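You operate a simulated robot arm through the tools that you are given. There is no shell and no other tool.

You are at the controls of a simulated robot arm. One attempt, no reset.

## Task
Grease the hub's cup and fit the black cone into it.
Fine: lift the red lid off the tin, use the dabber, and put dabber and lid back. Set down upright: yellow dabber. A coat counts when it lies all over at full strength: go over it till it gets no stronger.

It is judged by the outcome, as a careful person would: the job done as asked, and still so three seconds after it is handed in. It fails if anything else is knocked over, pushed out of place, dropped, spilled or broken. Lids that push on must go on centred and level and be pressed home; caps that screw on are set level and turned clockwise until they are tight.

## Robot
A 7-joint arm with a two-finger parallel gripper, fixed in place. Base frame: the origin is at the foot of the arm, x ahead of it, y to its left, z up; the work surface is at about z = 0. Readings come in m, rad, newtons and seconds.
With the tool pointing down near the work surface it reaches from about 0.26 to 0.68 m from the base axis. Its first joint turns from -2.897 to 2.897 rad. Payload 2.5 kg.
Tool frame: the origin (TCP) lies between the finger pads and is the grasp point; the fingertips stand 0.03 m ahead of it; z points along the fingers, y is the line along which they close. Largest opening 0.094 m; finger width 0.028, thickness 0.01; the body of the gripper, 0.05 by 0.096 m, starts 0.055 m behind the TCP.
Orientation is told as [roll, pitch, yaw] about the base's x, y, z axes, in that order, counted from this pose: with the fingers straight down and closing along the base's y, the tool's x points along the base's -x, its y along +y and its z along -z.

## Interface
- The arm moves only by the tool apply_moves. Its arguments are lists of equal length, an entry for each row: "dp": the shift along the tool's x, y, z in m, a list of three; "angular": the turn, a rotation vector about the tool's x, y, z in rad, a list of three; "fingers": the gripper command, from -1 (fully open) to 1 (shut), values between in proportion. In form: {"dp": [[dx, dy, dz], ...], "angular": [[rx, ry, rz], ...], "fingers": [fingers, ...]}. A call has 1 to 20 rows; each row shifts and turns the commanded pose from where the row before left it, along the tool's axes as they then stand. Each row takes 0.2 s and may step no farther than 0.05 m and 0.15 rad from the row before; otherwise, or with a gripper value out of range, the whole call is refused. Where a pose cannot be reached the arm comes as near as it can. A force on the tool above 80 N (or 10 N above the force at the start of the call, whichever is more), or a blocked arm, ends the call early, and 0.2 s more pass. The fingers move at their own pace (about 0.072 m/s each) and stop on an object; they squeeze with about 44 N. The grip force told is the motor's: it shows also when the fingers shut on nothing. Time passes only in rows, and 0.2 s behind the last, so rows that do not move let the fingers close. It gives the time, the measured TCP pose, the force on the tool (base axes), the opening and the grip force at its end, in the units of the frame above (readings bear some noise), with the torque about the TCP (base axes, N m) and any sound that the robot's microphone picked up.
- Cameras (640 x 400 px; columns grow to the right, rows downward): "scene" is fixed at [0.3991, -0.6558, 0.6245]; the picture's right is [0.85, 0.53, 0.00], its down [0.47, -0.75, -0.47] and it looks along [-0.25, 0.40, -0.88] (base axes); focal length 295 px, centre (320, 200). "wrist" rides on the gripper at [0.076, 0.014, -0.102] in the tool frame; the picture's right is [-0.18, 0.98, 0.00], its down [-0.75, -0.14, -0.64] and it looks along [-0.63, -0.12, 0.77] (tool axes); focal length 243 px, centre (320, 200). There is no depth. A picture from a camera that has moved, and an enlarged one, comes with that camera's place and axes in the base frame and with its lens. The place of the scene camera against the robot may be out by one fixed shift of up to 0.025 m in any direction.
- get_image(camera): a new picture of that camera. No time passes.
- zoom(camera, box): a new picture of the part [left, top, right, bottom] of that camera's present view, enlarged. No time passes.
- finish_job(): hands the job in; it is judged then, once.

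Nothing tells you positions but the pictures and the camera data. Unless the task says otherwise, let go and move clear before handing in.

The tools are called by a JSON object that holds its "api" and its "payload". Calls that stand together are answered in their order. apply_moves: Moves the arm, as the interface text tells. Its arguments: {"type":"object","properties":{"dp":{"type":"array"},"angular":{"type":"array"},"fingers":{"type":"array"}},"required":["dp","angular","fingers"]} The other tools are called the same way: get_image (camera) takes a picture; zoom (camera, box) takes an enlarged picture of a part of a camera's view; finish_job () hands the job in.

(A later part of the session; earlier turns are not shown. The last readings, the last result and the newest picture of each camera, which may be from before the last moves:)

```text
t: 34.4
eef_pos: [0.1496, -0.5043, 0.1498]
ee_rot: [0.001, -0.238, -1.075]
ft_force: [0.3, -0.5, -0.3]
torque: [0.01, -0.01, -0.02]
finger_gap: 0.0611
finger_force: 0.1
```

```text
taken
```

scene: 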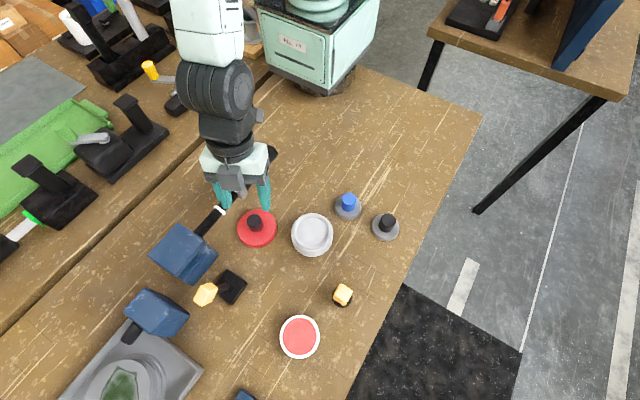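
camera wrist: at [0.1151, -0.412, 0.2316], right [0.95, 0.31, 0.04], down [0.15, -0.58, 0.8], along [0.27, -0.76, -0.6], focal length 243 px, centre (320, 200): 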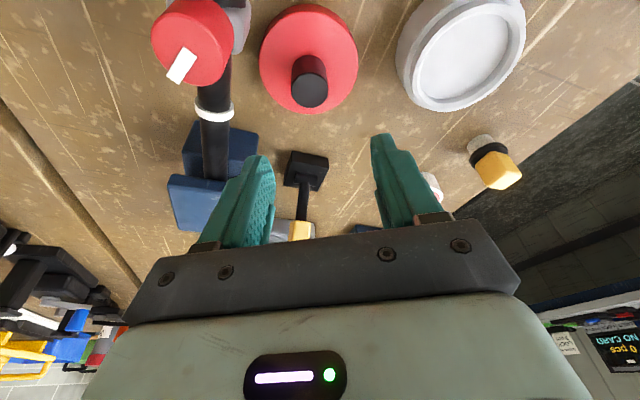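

{"api": "zoom", "payload": {"camera": "scene", "box": [260, 270, 380, 370]}}

{"api": "zoom", "payload": {"camera": "scene", "box": [220, 190, 350, 270]}}

{"api": "zoom", "payload": {"camera": "wrist", "box": [240, 0, 540, 200]}}

```text
4.00 times, centred on (320, 320) of scene
camera zoom: at [0.3991, -0.6558, 0.6245], right [0.85, 0.53, 0.0], down [0.47, -0.75, -0.47], along [-0.25, 0.4, -0.88], focal length 1179 px, centre (320, -280)
```

zoom: 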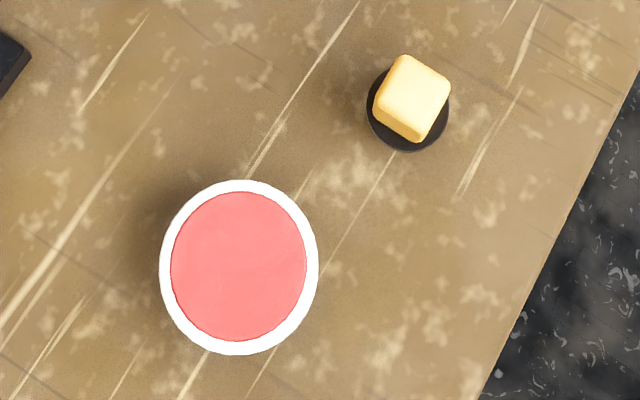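

```text
4.92 times, centred on (285, 230) of scene
camera zoom: at [0.3991, -0.6558, 0.6245], right [0.85, 0.53, 0.0], down [0.47, -0.75, -0.47], along [-0.25, 0.4, -0.88], focal length 1451 px, centre (492, 52)
```

zoom: 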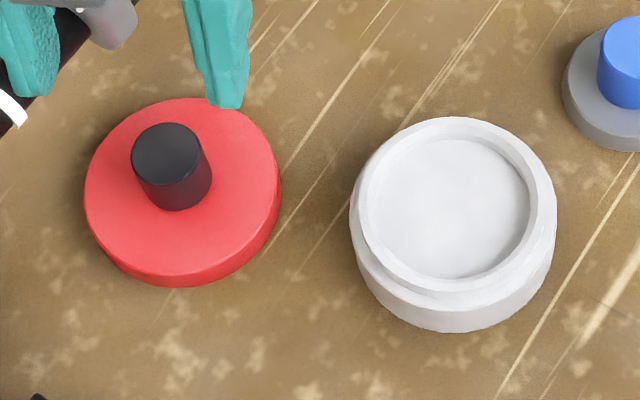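

```text
2.00 times, centred on (390, 100) of wrist
camera zoom: at [0.1151, -0.412, 0.2316], right [0.95, 0.31, 0.04], down [0.15, -0.58, 0.8], along [0.27, -0.76, -0.6], focal length 485 px, centre (180, 400)
```

zoom: 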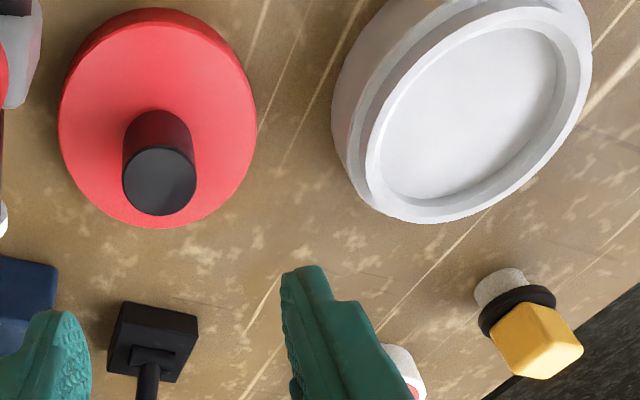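

The lid rests flat at (0.15, -0.506). Next I'll move over the dabber with yaw ≈ -π/2 (fingers closing along x), keep the tilt, and view it closely.

{"api": "apply_moves", "payload": {"dp": [[-0.0226, 0.0324, 0.0021], [-0.0226, 0.0324, 0.0021], [-0.0226, 0.0324, 0.0021], [-0.0226, 0.0324, 0.0021], [-0.0226, 0.0324, 0.0021], [-0.0226, 0.0324, 0.0021], [0, 0, 0], [0, 0, 0], [0, 0, 0], [0, 0, 0], [0, 0, 0]], "angular": [[0, 0, 0], [0, 0, 0], [0, 0, 0], [0, 0, 0], [0, 0, 0], [0, 0, 0], [0.0295, 0, 0.1204], [0.0295, 0, 0.1204], [0.0295, 0, 0.1204], [0.0295, 0, 0.1204], [0, 0, 0]], "fingers": [-1, -1, -1, -1, -1, -1, -1, -1, -1, -1, -1]}}

{"api": "get_image", "payload": {"camera": "wrist"}}

{"api": "get_image", "payload": {"camera": "scene"}}

```text
t: 36.8
eef_pos: [0.3849, -0.5324, 0.1686]
ee_rot: [0.001, -0.24, -1.571]
ft_force: [0.0, 0.5, -0.9]
torque: [-0.03, 0.0, 0.03]
finger_gap: 0.0942
finger_force: 0.1
```

```text
taken
camera wrist: at [0.3988, -0.4331, 0.2508], right [0.98, -0.18, 0.04], down [-0.14, -0.58, 0.8], along [-0.12, -0.8, -0.59], focal length 243 px, centre (320, 200)
```

wrist: 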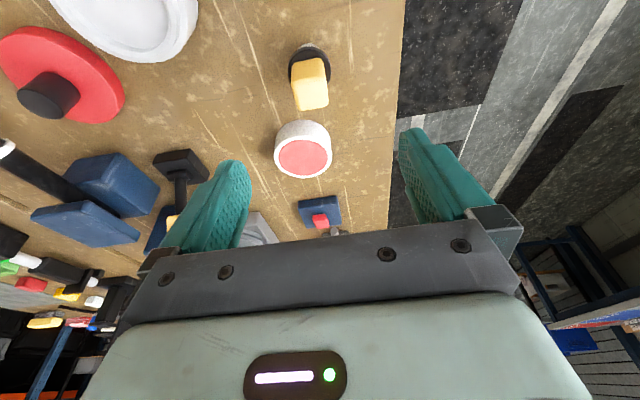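

```text
taken
```

scene: 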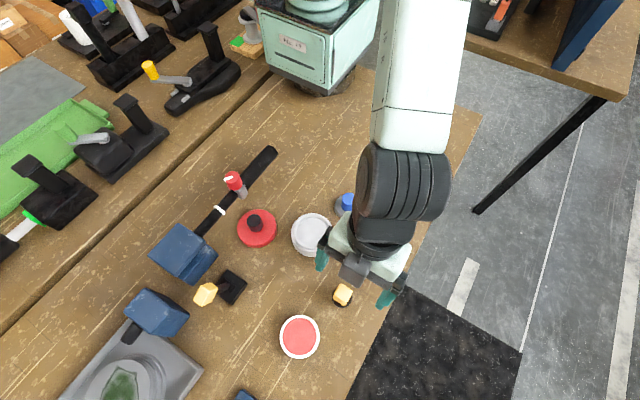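

{"api": "zoom", "payload": {"camera": "wrist", "box": [250, 20, 370, 190]}}

{"api": "zoom", "payload": {"camera": "wrist", "box": [270, 30, 350, 120]}}

{"api": "zoom", "payload": {"camera": "scene", "box": [310, 270, 380, 320]}}

```text
2.35 times, centred on (310, 105) of wrist
camera zoom: at [0.3988, -0.4331, 0.2508], right [0.98, -0.18, 0.04], down [-0.14, -0.58, 0.8], along [-0.12, -0.8, -0.59], focal length 571 px, centre (344, 424)
```

zoom: 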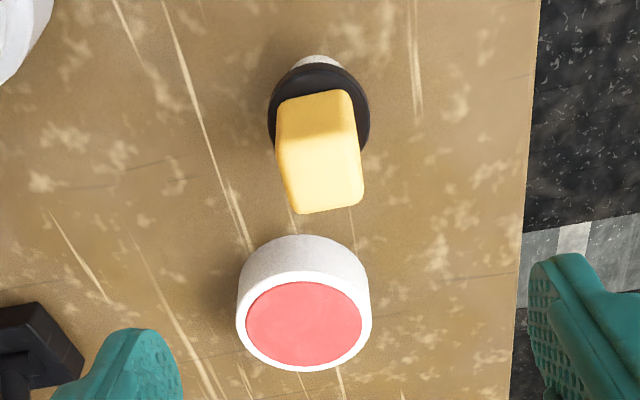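

```text
4.44 times, centred on (310, 75) of wrist
camera zoom: at [0.3988, -0.4331, 0.2508], right [0.98, -0.18, 0.04], down [-0.14, -0.58, 0.8], along [-0.12, -0.8, -0.59], focal length 1078 px, centre (364, 756)
```

zoom: 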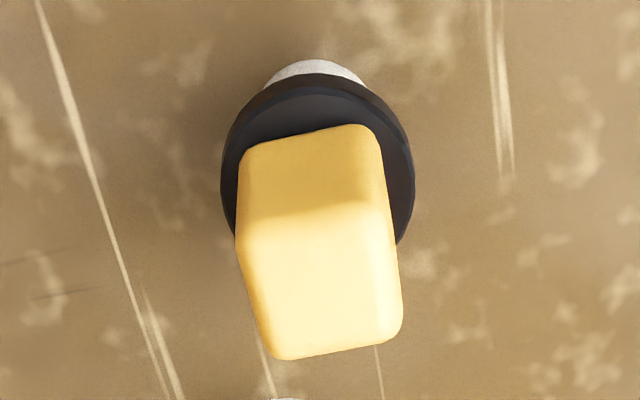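

```text
8.00 times, centred on (345, 295) of scene
camera zoom: at [0.3991, -0.6558, 0.6245], right [0.85, 0.53, 0.0], down [0.47, -0.75, -0.47], along [-0.25, 0.4, -0.88], focal length 2358 px, centre (120, -560)
```

zoom: 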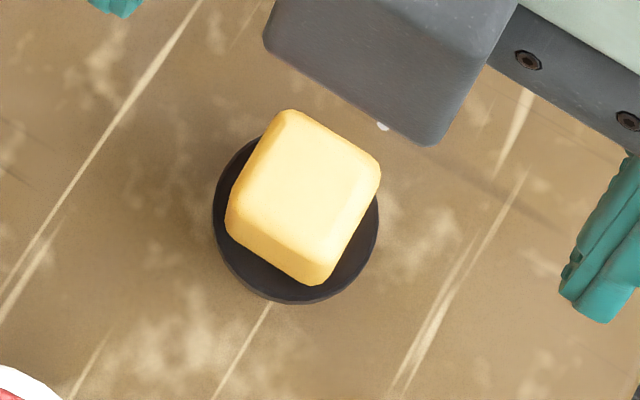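

The dabber's block faces are aligned with the base axes to within about 3°. Its handle is centred near (0.380, -0.540), with its top at z ≈ 0.06 and the collar at about 0.02. I'll line up above it and recheck.

{"api": "apply_moves", "payload": {"dp": [[0.0043, -0.0025, 0.024], [0.0043, -0.0024, 0.0239], [0, 0, 0], [0, 0, 0]], "angular": [[0, 0, 0], [0, 0, 0], [-0.0095, 0, -0.0389], [0, 0, 0]], "fingers": [-0.6, -0.6, -0.6, -0.6]}}

{"api": "zoom", "payload": {"camera": "wrist", "box": [220, 20, 420, 190]}}

{"api": "zoom", "payload": {"camera": "scene", "box": [290, 220, 430, 330]}}

```text
t: 37.8
eef_pos: [0.38, -0.5335, 0.1198]
ee_rot: [0.0, -0.239, -1.531]
ft_force: [0.6, 0.6, -0.5]
torque: [0.01, -0.03, 0.0]
finger_gap: 0.0755
finger_force: 0.0
```

```text
2.35 times, centred on (320, 105) of wrist
camera zoom: at [0.3899, -0.4353, 0.2013], right [0.99, -0.14, 0.04], down [-0.12, -0.58, 0.8], along [-0.09, -0.8, -0.59], focal length 571 px, centre (320, 424)
```

zoom: 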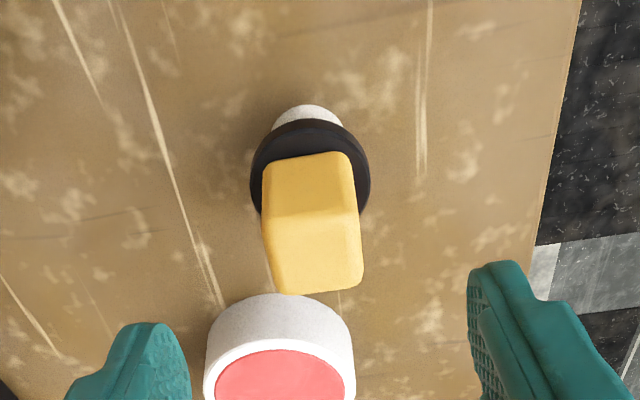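

```text
3.64 times, centred on (360, 275) of scene
camera zoom: at [0.3991, -0.6558, 0.6245], right [0.85, 0.53, 0.0], down [0.47, -0.75, -0.47], along [-0.25, 0.4, -0.88], focal length 1072 px, centre (174, -73)
```

zoom: 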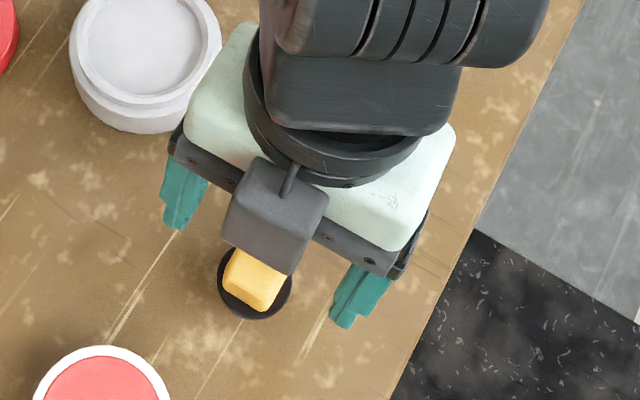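

{"api": "apply_moves", "payload": {"dp": [[0.0055, 0, 0.0243], [0.0055, 0, 0.0243], [0, 0, 0]], "angular": [[0, 0, 0], [0, 0, 0], [0, 0, 0]], "fingers": [-0.4, -0.3, -0.3]}}

{"api": "get_image", "payload": {"camera": "wrist"}}

{"api": "zoom", "payload": {"camera": "scene", "box": [290, 220, 430, 330]}}

```text
t: 38.6
eef_pos: [0.38, -0.5341, 0.0696]
ee_rot: [-0.001, -0.24, -1.529]
ft_force: [-1.0, 0.1, -0.8]
torque: [-0.01, -0.02, -0.03]
finger_gap: 0.0612
finger_force: 0.0
```

```text
taken
camera wrist: at [0.3902, -0.436, 0.1508], right [0.99, -0.14, 0.04], down [-0.12, -0.58, 0.8], along [-0.09, -0.8, -0.59], focal length 243 px, centre (320, 200)
```

wrist: 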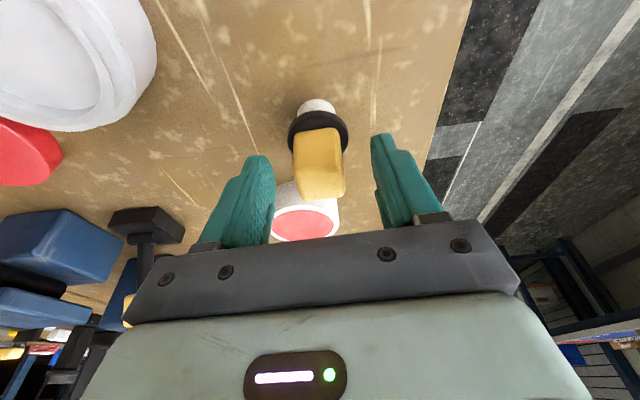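

```text
3.64 times, centred on (360, 275) of scene
camera zoom: at [0.3991, -0.6558, 0.6245], right [0.85, 0.53, 0.0], down [0.47, -0.75, -0.47], along [-0.25, 0.4, -0.88], focal length 1072 px, centre (174, -73)
```

zoom: 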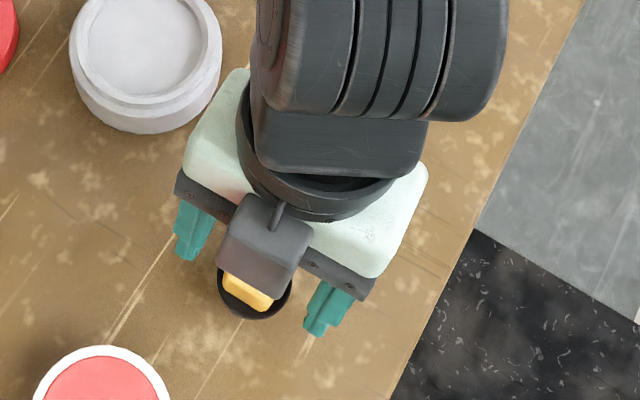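

{"api": "apply_moves", "payload": {"dp": [[0.0019, 0, 0.0083], [0, 0, 0]], "angular": [[0, 0, 0], [0, 0, 0]], "fingers": [-0.2, -0.2]}}

{"api": "zoom", "payload": {"camera": "wrist", "box": [220, 80, 420, 240]}}

```text
t: 39.2
eef_pos: [0.3808, -0.5359, 0.0622]
ee_rot: [0.001, -0.241, -1.531]
ft_force: [-0.7, -0.1, -0.8]
torque: [-0.01, -0.01, 0.0]
finger_gap: 0.0565
finger_force: 0.1
```

```text
2.50 times, centred on (320, 160) of wrist
camera zoom: at [0.39, -0.4364, 0.1426], right [0.99, -0.14, 0.04], down [-0.12, -0.58, 0.8], along [-0.09, -0.8, -0.59], focal length 606 px, centre (320, 300)
```

zoom: 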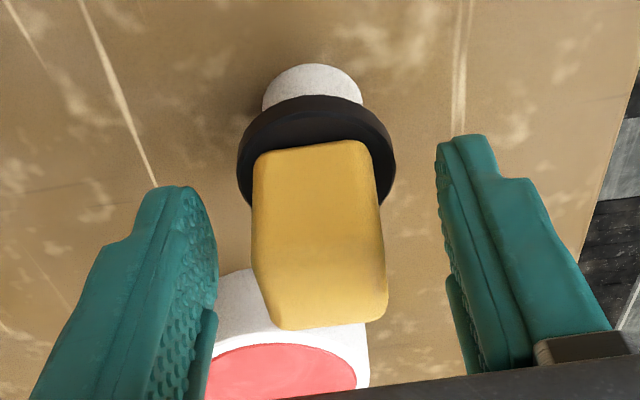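

{"api": "apply_moves", "payload": {"dp": [[0, 0, 0], [0, 0, 0], [0, 0, 0], [0, 0, 0]], "angular": [[0, 0, 0], [0, 0, 0], [0, 0, 0], [0, 0, 0]], "fingers": [0.1, 0.4, 1, 1]}}

{"api": "zoom", "payload": {"camera": "wrist", "box": [220, 80, 420, 240]}}

```text
t: 40.2
eef_pos: [0.3806, -0.5345, 0.0615]
ee_rot: [0.0, -0.24, -1.531]
ft_force: [-0.4, -1.0, -0.2]
torque: [-0.01, -0.05, 0.0]
finger_gap: 0.0315
finger_force: 44.0
```

```text
2.50 times, centred on (320, 160) of wrist
camera zoom: at [0.39, -0.4363, 0.1427], right [0.99, -0.14, 0.04], down [-0.12, -0.58, 0.8], along [-0.09, -0.8, -0.59], focal length 606 px, centre (320, 300)
```

zoom: 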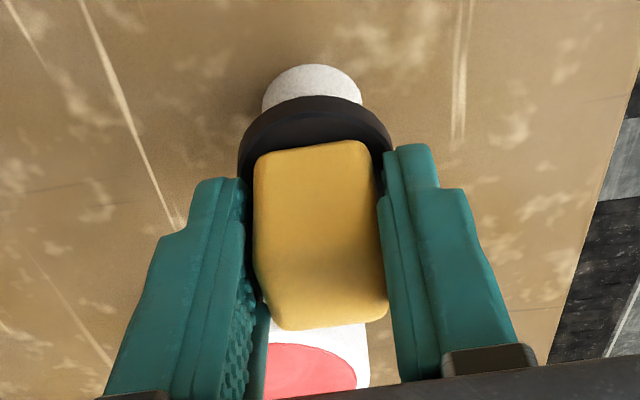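

Dabber gripped. I'll lift it straight up and look at it and the open tin.

{"api": "apply_moves", "payload": {"dp": [[-0.0024, 0, -0.0097], [-0.0071, 0, -0.0291], [-0.0095, 0, -0.0388], [0, 0, 0]], "angular": [[0, 0, 0], [0, 0, 0], [0, 0, 0], [0, 0, 0]], "fingers": [1, 1, 1, 1]}}

{"api": "get_image", "payload": {"camera": "wrist"}}

{"api": "get_image", "payload": {"camera": "scene"}}

```text
t: 41.2
eef_pos: [0.3808, -0.5368, 0.1415]
ee_rot: [0.001, -0.239, -1.529]
ft_force: [-0.5, -0.5, -0.7]
torque: [0.03, 0.0, 0.02]
finger_gap: 0.0314
finger_force: 43.8
```

```text
taken
camera wrist: at [0.3903, -0.4372, 0.2222], right [0.99, -0.14, 0.04], down [-0.12, -0.59, 0.8], along [-0.09, -0.8, -0.6], focal length 243 px, centre (320, 200)
```

wrist: 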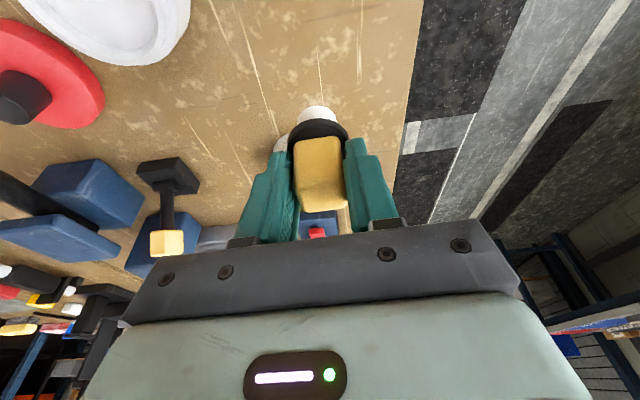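

```text
taken
```

scene: 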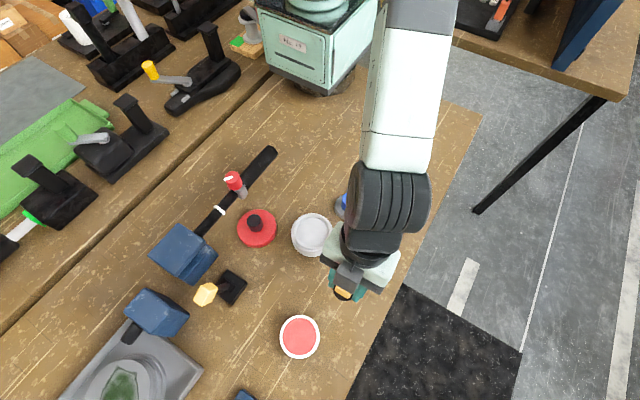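

{"api": "apply_moves", "payload": {"dp": [[-0.0242, -0.0087, 0.0059], [-0.0242, -0.0087, 0.0059], [-0.0242, -0.0087, 0.0059], [-0.0242, -0.0087, 0.0059], [0, 0, 0]], "angular": [[0, 0, 0], [0, 0, 0], [0, 0, 0], [0, 0, 0], [0, 0, 0]], "fingers": [1, 1, 1, 1, 1]}}

{"api": "get_image", "payload": {"camera": "wrist"}}

{"api": "zoom", "payload": {"camera": "scene", "box": [240, 260, 380, 370]}}

{"api": "zoom", "payload": {"camera": "wrist", "box": [220, 40, 420, 220]}}

```text
t: 42.4
eef_pos: [0.3496, -0.6367, 0.1421]
ee_rot: [-0.001, -0.24, -1.528]
ft_force: [0.6, -0.1, -0.7]
torque: [0.0, 0.01, 0.03]
finger_gap: 0.0316
finger_force: 44.2
```

```text
taken
camera wrist: at [0.3596, -0.5381, 0.2231], right [0.99, -0.14, 0.04], down [-0.12, -0.59, 0.8], along [-0.09, -0.8, -0.6], focal length 243 px, centre (320, 200)
```

wrist: 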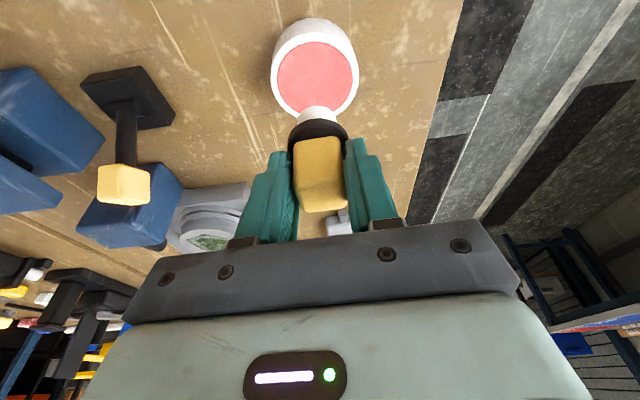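

```text
3.64 times, centred on (310, 315) of scene
camera zoom: at [0.3991, -0.6558, 0.6245], right [0.85, 0.53, 0.0], down [0.47, -0.75, -0.47], along [-0.25, 0.4, -0.88], focal length 1072 px, centre (356, -218)
```

zoom: 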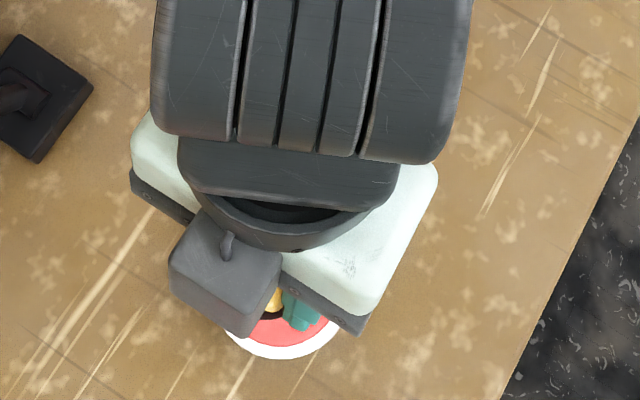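

```text
2.22 times, centred on (320, 130) of wrist
camera zoom: at [0.3596, -0.5381, 0.2231], right [0.99, -0.14, 0.04], down [-0.12, -0.59, 0.8], along [-0.09, -0.8, -0.6], focal length 539 px, centre (320, 356)
```

zoom: 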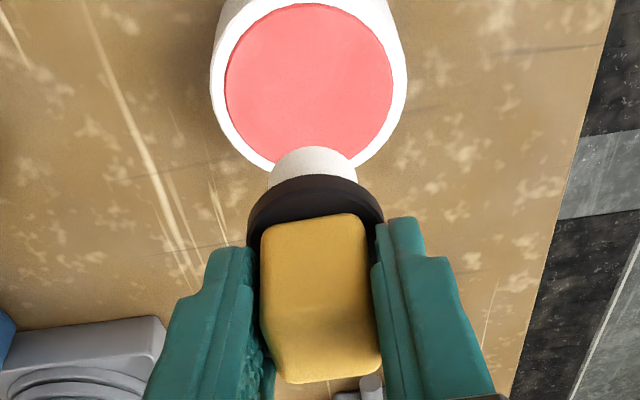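

The pad is centred above the grease within about 2 mm. I'll lower it toward the surface, then dip in small steps while watching the force.

{"api": "apply_moves", "payload": {"dp": [[0.0051, -0.0005, 0.0229], [0.0051, -0.0005, 0.0229], [0, 0, 0]], "angular": [[0, 0, 0], [0, 0, 0], [0, 0, 0]], "fingers": [1, 1, 1]}}

{"api": "zoom", "payload": {"camera": "wrist", "box": [220, 20, 420, 200]}}

```text
t: 43.2
eef_pos: [0.3499, -0.6363, 0.0961]
ee_rot: [0.001, -0.241, -1.531]
ft_force: [0.4, 0.0, -1.1]
torque: [0.01, -0.04, -0.05]
finger_gap: 0.0317
finger_force: 43.7
```

```text
2.22 times, centred on (320, 110) of wrist
camera zoom: at [0.3585, -0.5383, 0.1767], right [0.99, -0.14, 0.04], down [-0.12, -0.58, 0.8], along [-0.09, -0.8, -0.59], focal length 539 px, centre (320, 400)
```

zoom: 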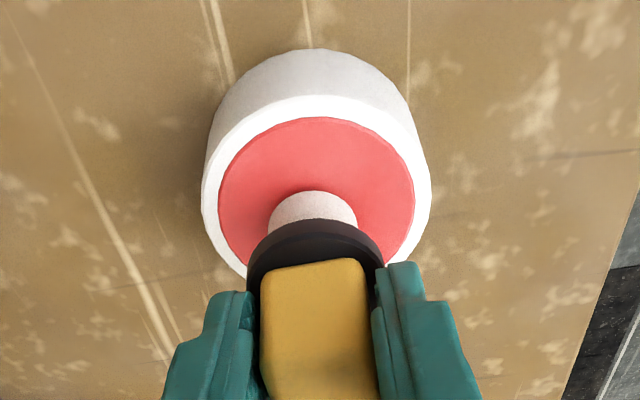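

{"api": "apply_moves", "payload": {"dp": [[0.0009, 0, 0.0039], [0, 0, 0]], "angular": [[0, 0, 0], [0, 0, 0]], "fingers": [1, 1]}}

{"api": "zoom", "payload": {"camera": "wrist", "box": [260, 40, 380, 150]}}

```text
t: 43.8
eef_pos: [0.3487, -0.6378, 0.091]
ee_rot: [0.001, -0.239, -1.53]
ft_force: [0.0, 0.3, 0.5]
torque: [0.01, 0.0, 0.0]
finger_gap: 0.0315
finger_force: 44.0
```

```text
3.64 times, centred on (320, 95) of wrist
camera zoom: at [0.3584, -0.5386, 0.1727], right [0.99, -0.14, 0.04], down [-0.12, -0.58, 0.8], along [-0.09, -0.8, -0.59], focal length 882 px, centre (320, 582)
```

zoom: 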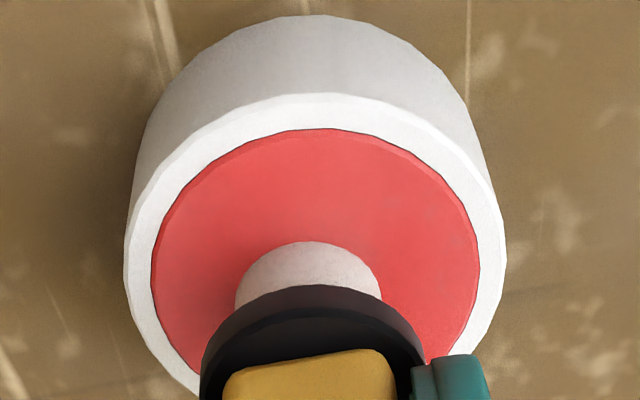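

{"api": "apply_moves", "payload": {"dp": [[0.0007, 0, 0.0029], [0, 0, 0]], "angular": [[0, 0, 0], [0, 0, 0]], "fingers": [1, 1]}}

```text
t: 44.4
eef_pos: [0.3494, -0.6383, 0.0913]
ee_rot: [0.002, -0.247, -1.531]
ft_force: [-3.0, 6.2, 25.0]
torque: [0.43, 0.03, 0.04]
finger_gap: 0.0314
finger_force: 44.3
```

The pad is pressing on the grease at 25 N. I'll look at it, then lift to see whether it has loaded.

{"api": "zoom", "payload": {"camera": "wrist", "box": [260, 40, 380, 150]}}

{"api": "apply_moves", "payload": {"dp": [[0, 0, 0], [-0.0024, 0, -0.0097], [-0.0048, 0, -0.0194], [-0.0048, 0, -0.0194], [0, 0, 0]], "angular": [[0, 0, 0], [0, 0, 0], [0, 0, 0], [0, 0, 0], [0, 0, 0]], "fingers": [1, 1, 1, 1, 1]}}

{"api": "zoom", "payload": {"camera": "wrist", "box": [220, 20, 420, 200]}}

```text
3.64 times, centred on (320, 95) of wrist
camera zoom: at [0.359, -0.5395, 0.1721], right [0.99, -0.14, 0.05], down [-0.12, -0.58, 0.8], along [-0.08, -0.8, -0.59], focal length 882 px, centre (320, 582)
```

zoom: 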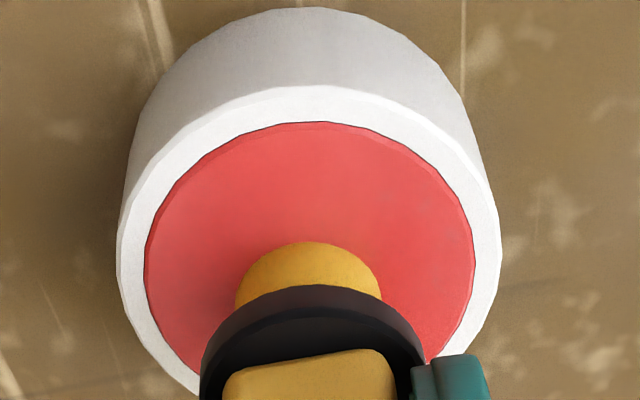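

```text
t: 45.6
eef_pos: [0.3479, -0.6366, 0.1376]
ee_rot: [-0.001, -0.238, -1.53]
ft_force: [0.2, 0.5, -1.1]
torque: [0.04, -0.02, -0.06]
finger_gap: 0.0316
finger_force: 44.2
```

```text
2.22 times, centred on (320, 110) of wrist
camera zoom: at [0.3575, -0.5385, 0.2193], right [0.99, -0.14, 0.04], down [-0.12, -0.59, 0.8], along [-0.09, -0.8, -0.6], focal length 539 px, centre (320, 400)
```

zoom: 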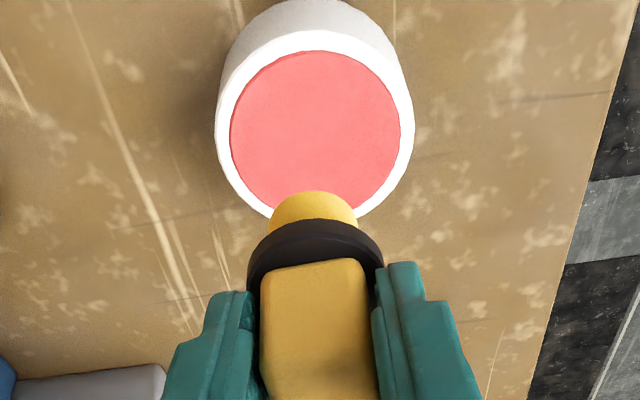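

The pad is loaded, having turned amber. Next I'll go over to the hub cup at (0.255, -0.461).

{"api": "apply_moves", "payload": {"dp": [[0.0298, -0.0144, -0.0073], [0.0298, -0.0144, -0.0073], [0.0298, -0.0144, -0.0073], [0.0298, -0.0144, -0.0073], [0.0298, -0.0144, -0.0073], [0.0298, -0.0144, -0.0073], [0, 0, 0]], "angular": [[0, 0, 0], [0, 0, 0], [0, 0, 0], [0, 0, 0], [0, 0, 0], [0, 0, 0], [0, 0, 0]], "fingers": [1, 1, 1, 1, 1, 1, 1]}}

{"api": "get_image", "payload": {"camera": "wrist"}}

{"api": "zoom", "payload": {"camera": "wrist", "box": [200, 0, 440, 200]}}

{"api": "get_image", "payload": {"camera": "scene"}}

```text
t: 47.2
eef_pos: [0.2544, -0.4574, 0.139]
ee_rot: [0.0, -0.241, -1.529]
ft_force: [0.5, -0.1, -0.1]
torque: [0.01, 0.02, 0.01]
finger_gap: 0.0312
finger_force: 43.8
```

```text
taken
camera wrist: at [0.2644, -0.3584, 0.2199], right [0.99, -0.14, 0.04], down [-0.12, -0.58, 0.8], along [-0.09, -0.8, -0.59], focal length 243 px, centre (320, 200)
```

wrist: 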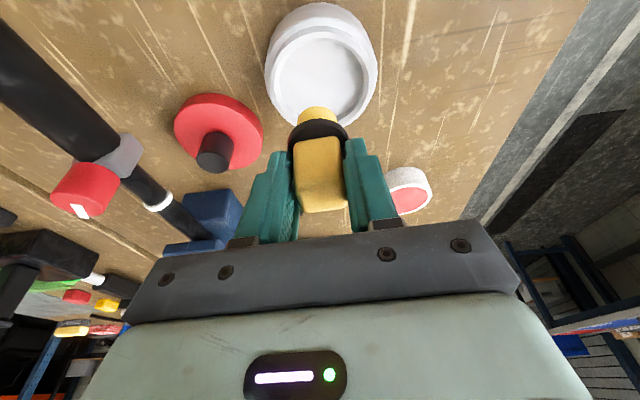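

```text
2.00 times, centred on (320, 100) of wrist
camera zoom: at [0.2644, -0.3584, 0.2199], right [0.99, -0.14, 0.04], down [-0.12, -0.58, 0.8], along [-0.09, -0.8, -0.59], focal length 485 px, centre (320, 400)
```

zoom: 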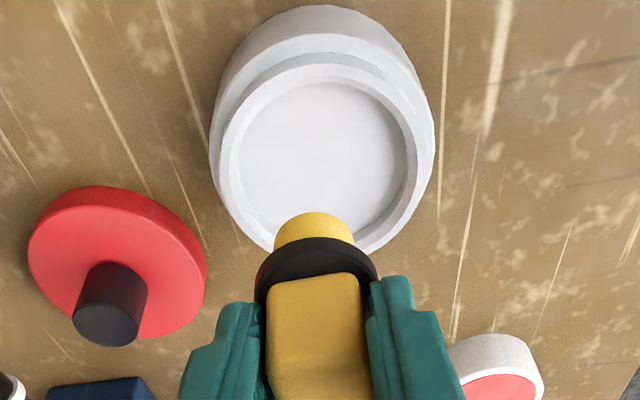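

```text
taken
```

scene: 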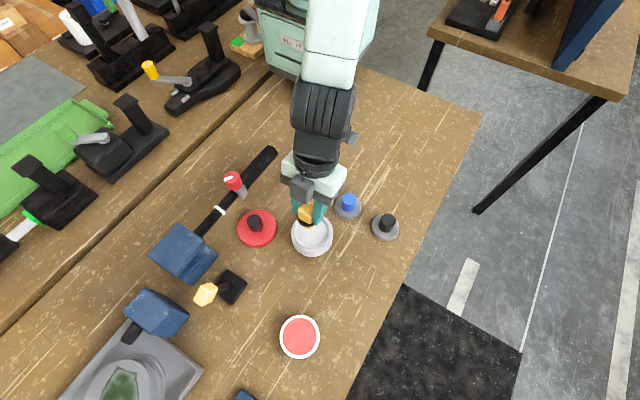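

{"api": "apply_moves", "payload": {"dp": [[0.0016, 0.0018, 0.0169], [0.0016, 0.0017, 0.0168], [0, 0, 0]], "angular": [[0, 0, 0], [0, 0, 0], [0, 0, 0]], "fingers": [1, 1, 1]}}

{"api": "zoom", "payload": {"camera": "wrist", "box": [220, 20, 420, 170]}}

{"api": "zoom", "payload": {"camera": "scene", "box": [260, 180, 380, 280]}}

```text
t: 48.0
eef_pos: [0.2577, -0.4625, 0.1044]
ee_rot: [0.0, -0.239, -1.531]
ft_force: [0.1, 0.1, -1.0]
torque: [0.01, -0.02, 0.0]
finger_gap: 0.0315
finger_force: 44.3
```

```text
2.67 times, centred on (320, 95) of wrist
camera zoom: at [0.2682, -0.3636, 0.1854], right [0.99, -0.14, 0.04], down [-0.12, -0.58, 0.8], along [-0.09, -0.8, -0.59], focal length 647 px, centre (320, 480)
```

zoom: 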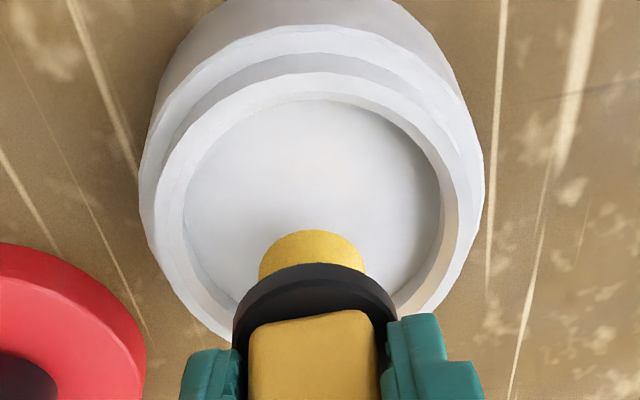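

```text
4.00 times, centred on (320, 230) of scene
camera zoom: at [0.3991, -0.6558, 0.6245], right [0.85, 0.53, 0.0], down [0.47, -0.75, -0.47], along [-0.25, 0.4, -0.88], focal length 1179 px, centre (320, 80)
```

zoom: 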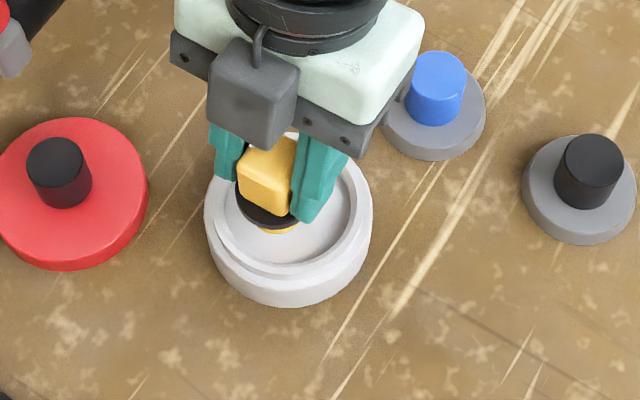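

{"api": "apply_moves", "payload": {"dp": [[0.0029, 0, 0.0117], [0, 0, 0]], "angular": [[0, 0, 0], [0, 0, 0]], "fingers": [1, 1]}}

{"api": "apply_moves", "payload": {"dp": [[0.0007, 0, 0.0029], [0, 0, 0]], "angular": [[0, 0, 0], [0, 0, 0]], "fingers": [1, 1]}}

{"api": "zoom", "payload": {"camera": "wrist", "box": [220, 20, 420, 170]}}

```text
t: 48.6
eef_pos: [0.2581, -0.4613, 0.0923]
ee_rot: [0.0, -0.239, -1.531]
ft_force: [0.4, -0.4, -1.4]
torque: [0.04, 0.01, 0.01]
finger_gap: 0.0312
finger_force: 44.0
```

```text
t: 49.2
eef_pos: [0.2589, -0.4639, 0.0914]
ee_rot: [0.001, -0.241, -1.532]
ft_force: [-5.2, 9.3, 35.6]
torque: [0.56, 0.12, 0.0]
finger_gap: 0.0317
finger_force: 43.9
```

```text
2.67 times, centred on (320, 95) of wrist
camera zoom: at [0.2687, -0.3641, 0.1721], right [0.99, -0.14, 0.05], down [-0.12, -0.58, 0.8], along [-0.08, -0.8, -0.59], focal length 647 px, centre (320, 480)
```

zoom: 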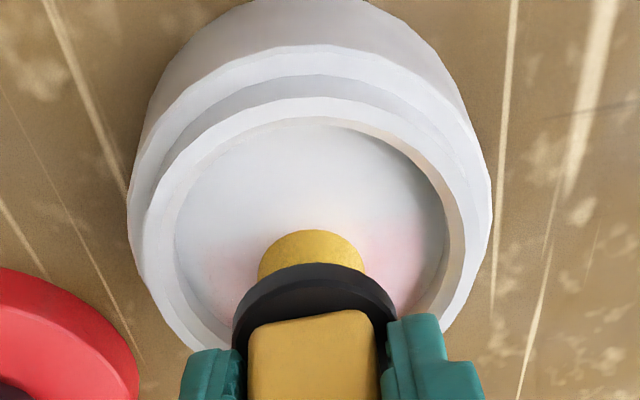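

The cup floor is at z ≈ 0.030, and a faint pink coat is appearing. I'll lift to see how much area one dab covers.

{"api": "apply_moves", "payload": {"dp": [[-0.0012, 0, -0.0049], [-0.0048, 0, -0.0194], [-0.0048, 0, -0.0194], [0, 0, 0]], "angular": [[0, 0, 0], [0, 0, 0], [0, 0, 0], [0, 0, 0]], "fingers": [1, 1, 1, 1]}}

{"api": "zoom", "payload": {"camera": "wrist", "box": [220, 0, 420, 170]}}

{"api": "zoom", "payload": {"camera": "scene", "box": [270, 190, 360, 270]}}

```text
t: 50.2
eef_pos: [0.2582, -0.4624, 0.1349]
ee_rot: [0.001, -0.24, -1.531]
ft_force: [-0.3, 0.5, -0.9]
torque: [0.0, -0.02, -0.03]
finger_gap: 0.0314
finger_force: 44.0
```

```text
2.35 times, centred on (320, 85) of wrist
camera zoom: at [0.268, -0.3631, 0.2162], right [0.99, -0.14, 0.04], down [-0.12, -0.59, 0.8], along [-0.09, -0.8, -0.6], focal length 571 px, centre (320, 471)
```

zoom: 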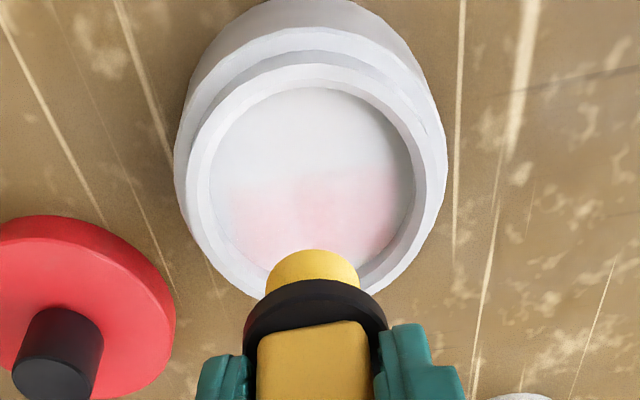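

```text
5.00 times, centred on (315, 230) of scene
camera zoom: at [0.3991, -0.6558, 0.6245], right [0.85, 0.53, 0.0], down [0.47, -0.75, -0.47], along [-0.25, 0.4, -0.88], focal length 1474 px, centre (345, 50)
```

zoom: 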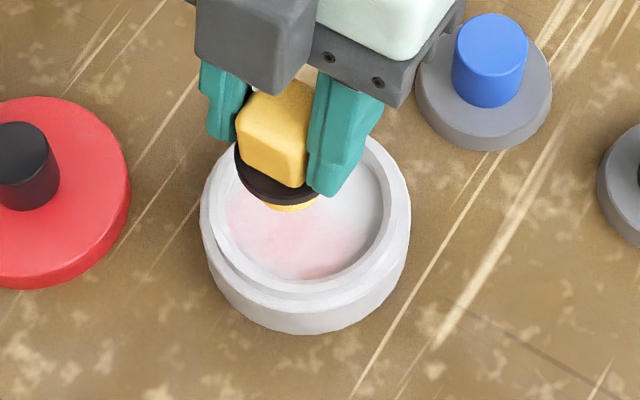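

The coat appears wherever the pad presses. I'll dab in a pattern, pressing vertically without dragging: the centre first, then a ring of radius 18 mm inside the cup.

{"api": "apply_moves", "payload": {"dp": [[0.0133, 0, 0.0379], [0.0012, 0, 0.0049], [0, 0, 0], [-0.0012, 0, -0.0049], [0, 0.018, 0], [0.0012, 0, 0.0049], [0, 0, 0], [-0.0012, 0, -0.0049], [0.0152, -0.009, -0.0037], [0.0012, 0, 0.0049], [0, 0, 0], [-0.0012, 0, -0.0049]], "angular": [[0, 0, 0], [0, 0, 0], [0, 0, 0], [0, 0, 0], [0, 0, 0], [0, 0, 0], [0, 0, 0], [0, 0, 0], [0, 0, 0], [0, 0, 0], [0, 0, 0], [0, 0, 0]], "fingers": [1, 1, 1, 1, 1, 1, 1, 1, 1, 1, 1, 1]}}

{"api": "zoom", "payload": {"camera": "wrist", "box": [220, 0, 420, 170]}}

{"api": "zoom", "payload": {"camera": "scene", "box": [270, 190, 360, 270]}}

```text
t: 52.8
eef_pos: [0.266, -0.4432, 0.0955]
ee_rot: [-0.001, -0.24, -1.531]
ft_force: [0.2, -0.1, -0.7]
torque: [-0.02, -0.03, -0.01]
finger_gap: 0.0315
finger_force: 44.5
```

```text
2.35 times, centred on (320, 85) of wrist
camera zoom: at [0.2759, -0.3433, 0.1759], right [0.99, -0.14, 0.04], down [-0.12, -0.59, 0.8], along [-0.09, -0.8, -0.6], focal length 571 px, centre (320, 471)
```

zoom: 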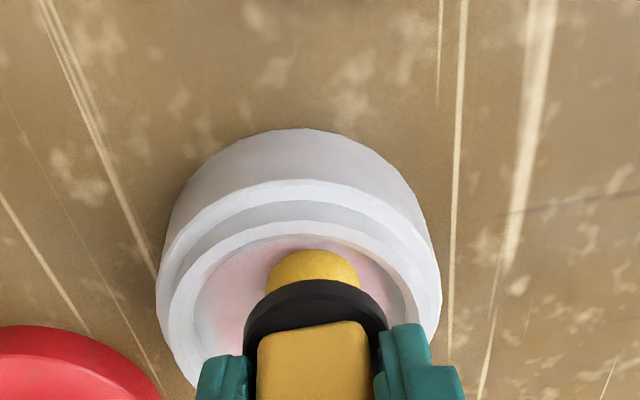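

```text
5.00 times, centred on (315, 230) of scene
camera zoom: at [0.3991, -0.6558, 0.6245], right [0.85, 0.53, 0.0], down [0.47, -0.75, -0.47], along [-0.25, 0.4, -0.88], focal length 1474 px, centre (345, 50)
```

zoom: 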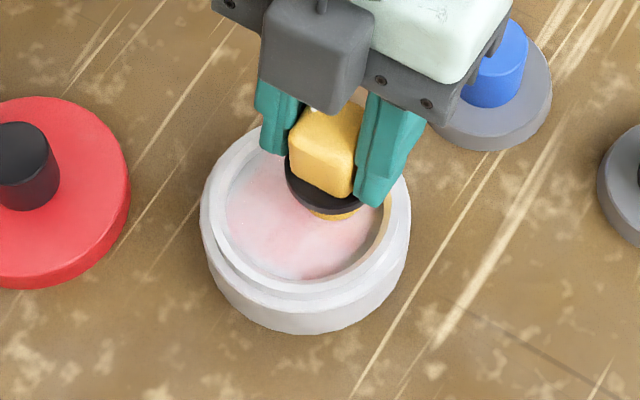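

The coat is spreading over the floor. I'll continue with the rest of the ring.

{"api": "apply_moves", "payload": {"dp": [[0, -0.018, 0], [0.0012, 0, 0.0049], [0, 0, 0], [-0.0012, 0, -0.0049], [-0.0152, -0.009, 0.0037], [0.0012, 0, 0.0049], [0, 0, 0], [-0.0012, 0, -0.0049], [-0.0152, 0.009, 0.0037], [0.0012, 0, 0.0049], [0, 0, 0], [-0.0012, 0, -0.0049], [0, 0.018, 0], [0.0012, 0, 0.0049], [0, 0, 0], [-0.0012, 0, -0.0049], [-0.0071, -0.009, -0.0291]], "angular": [[0, 0, 0], [0, 0, 0], [0, 0, 0], [0, 0, 0], [0, 0, 0], [0, 0, 0], [0, 0, 0], [0, 0, 0], [0, 0, 0], [0, 0, 0], [0, 0, 0], [0, 0, 0], [0, 0, 0], [0, 0, 0], [0, 0, 0], [0, 0, 0], [0, 0, 0]], "fingers": [1, 1, 1, 1, 1, 1, 1, 1, 1, 1, 1, 1, 1, 1, 1, 1, 1]}}

{"api": "zoom", "payload": {"camera": "wrist", "box": [220, 0, 420, 170]}}

{"api": "zoom", "payload": {"camera": "scene", "box": [270, 190, 360, 270]}}

```text
t: 56.4
eef_pos: [0.2586, -0.4727, 0.1244]
ee_rot: [-0.001, -0.24, -1.529]
ft_force: [0.2, -0.4, -1.5]
torque: [-0.03, 0.02, 0.02]
finger_gap: 0.0317
finger_force: 44.4
```

```text
2.35 times, centred on (320, 85) of wrist
camera zoom: at [0.2686, -0.3745, 0.2054], right [0.99, -0.14, 0.04], down [-0.12, -0.58, 0.8], along [-0.09, -0.8, -0.59], focal length 571 px, centre (320, 471)
```

zoom: 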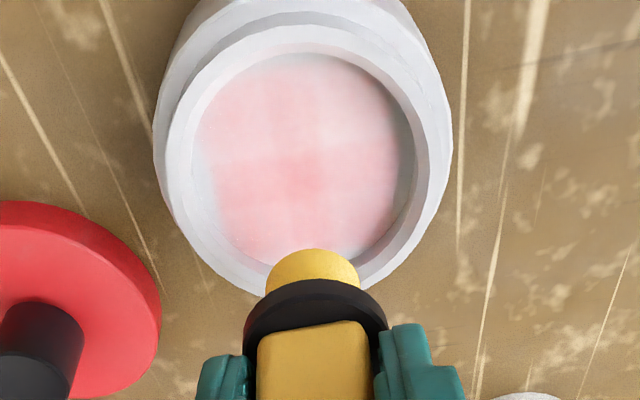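

```text
5.00 times, centred on (315, 230) of scene
camera zoom: at [0.3991, -0.6558, 0.6245], right [0.85, 0.53, 0.0], down [0.47, -0.75, -0.47], along [-0.25, 0.4, -0.88], focal length 1474 px, centre (345, 50)
```

zoom: 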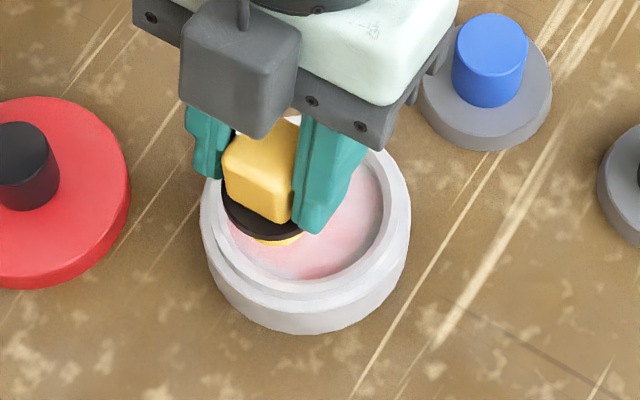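

The coat builds up in patches, weaker at the left and top edges. I'll test whether a longer hold strengthens it by pressing on the left side for over a second.

{"api": "apply_moves", "payload": {"dp": [[0.0222, -0.018, 0.0249], [0.0012, 0, 0.0049], [0, 0, 0], [0, 0, 0], [0, 0, 0], [0, 0, 0], [0, 0, 0], [0, 0, 0], [-0.0012, 0, -0.0049], [-0.0222, 0.018, -0.0249]], "angular": [[0, 0, 0], [0, 0, 0], [0, 0, 0], [0, 0, 0], [0, 0, 0], [0, 0, 0], [0, 0, 0], [0, 0, 0], [0, 0, 0], [0, 0, 0]], "fingers": [1, 1, 1, 1, 1, 1, 1, 1, 1, 1]}}

{"api": "zoom", "payload": {"camera": "wrist", "box": [220, 0, 420, 170]}}

```text
t: 58.6
eef_pos: [0.2576, -0.473, 0.1251]
ee_rot: [-0.004, -0.238, -1.53]
ft_force: [0.3, -0.7, -2.0]
torque: [0.03, 0.03, 0.03]
finger_gap: 0.0313
finger_force: 43.8
```

```text
2.35 times, centred on (320, 85) of wrist
camera zoom: at [0.2681, -0.3743, 0.2055], right [0.99, -0.14, 0.04], down [-0.12, -0.59, 0.8], along [-0.09, -0.8, -0.6], focal length 571 px, centre (320, 471)
```

zoom: 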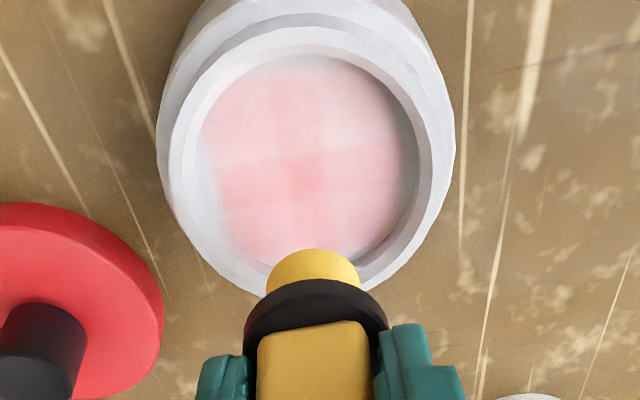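

{"api": "apply_moves", "payload": {"dp": [[0.0222, -0.018, 0.0249], [0.001, 0, 0.0043], [0, 0.009, 0], [0, 0.009, 0], [0, 0.009, 0], [0, 0.009, 0], [0, 0, 0]], "angular": [[0, 0, 0], [0, 0, 0], [0, 0, 0], [0, 0, 0], [0, 0, 0], [0, 0, 0], [0, 0, 0]], "fingers": [1, 1, 1, 1, 1, 1, 1]}}

{"api": "apply_moves", "payload": {"dp": [[-0.001, 0, -0.0043], [-0.0222, -0.018, -0.0249]], "angular": [[0, 0, 0], [0, 0, 0]], "fingers": [1, 1]}}

{"api": "zoom", "payload": {"camera": "wrist", "box": [220, 0, 420, 170]}}

{"api": "zoom", "payload": {"camera": "scene", "box": [270, 190, 360, 270]}}

```text
t: 60.2
eef_pos: [0.2765, -0.4582, 0.0915]
ee_rot: [-0.001, -0.24, -1.53]
ft_force: [-3.8, 1.2, 13.3]
torque: [-0.16, 0.14, -0.02]
finger_gap: 0.0315
finger_force: 44.1
```

```text
t: 60.8
eef_pos: [0.2586, -0.4708, 0.1248]
ee_rot: [0.0, -0.237, -1.529]
ft_force: [-0.4, 0.0, -0.6]
torque: [-0.02, 0.0, 0.01]
finger_gap: 0.0314
finger_force: 44.0
```

```text
2.35 times, centred on (320, 85) of wrist
camera zoom: at [0.2687, -0.3736, 0.206], right [0.99, -0.14, 0.04], down [-0.12, -0.59, 0.8], along [-0.09, -0.8, -0.6], focal length 571 px, centre (320, 471)
```

zoom: 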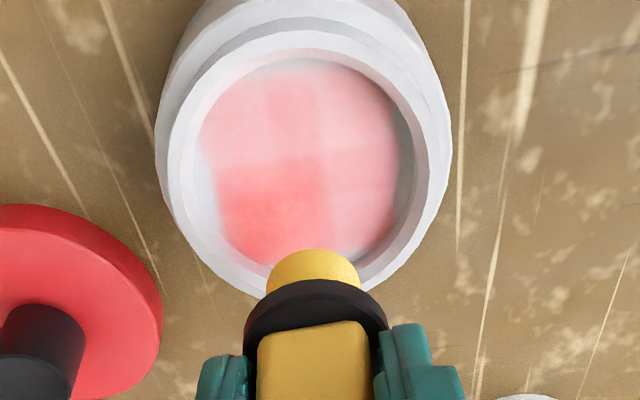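

```text
5.00 times, centred on (315, 230) of scene
camera zoom: at [0.3991, -0.6558, 0.6245], right [0.85, 0.53, 0.0], down [0.47, -0.75, -0.47], along [-0.25, 0.4, -0.88], focal length 1474 px, centre (345, 50)
```

zoom: 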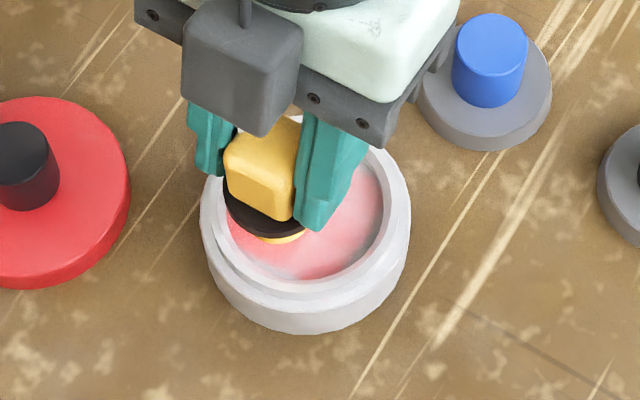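

Stroking with light pressure builds the coat much faster, and the hub stays put. I'll check the pad's position against the inner wall in contact, then sweep systematically.

{"api": "apply_moves", "payload": {"dp": [[0.0378, 0, 0.0215], [0.001, 0, 0.0043], [0, 0, 0]], "angular": [[0, 0, 0], [0, 0, 0], [0, 0, 0]], "fingers": [1, 1, 1]}}

{"api": "zoom", "payload": {"camera": "wrist", "box": [220, 20, 420, 190]}}

{"api": "zoom", "payload": {"camera": "scene", "box": [270, 190, 360, 270]}}

```text
t: 61.6
eef_pos: [0.2583, -0.4413, 0.0917]
ee_rot: [0.001, -0.241, -1.531]
ft_force: [-3.6, 4.4, 15.5]
torque: [0.01, 0.14, -0.04]
finger_gap: 0.0312
finger_force: 44.0
```

```text
2.35 times, centred on (320, 105) of wrist
camera zoom: at [0.2674, -0.3433, 0.1723], right [0.99, -0.14, 0.04], down [-0.12, -0.58, 0.8], along [-0.09, -0.8, -0.59], focal length 571 px, centre (320, 424)
```

zoom: 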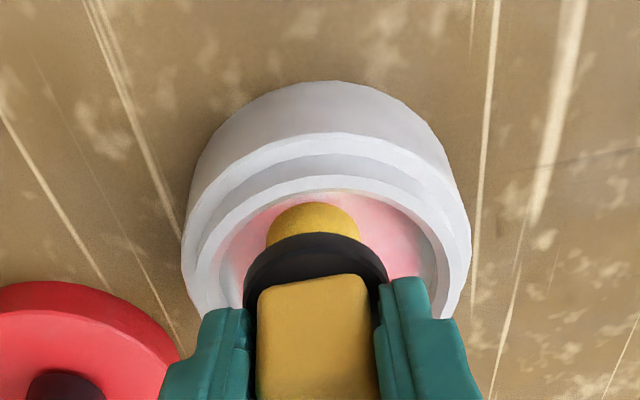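

```text
5.00 times, centred on (315, 230) of scene
camera zoom: at [0.3991, -0.6558, 0.6245], right [0.85, 0.53, 0.0], down [0.47, -0.75, -0.47], along [-0.25, 0.4, -0.88], focal length 1474 px, centre (345, 50)
```

zoom: 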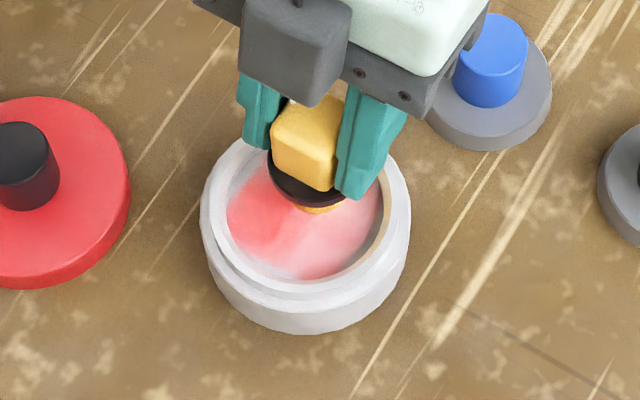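

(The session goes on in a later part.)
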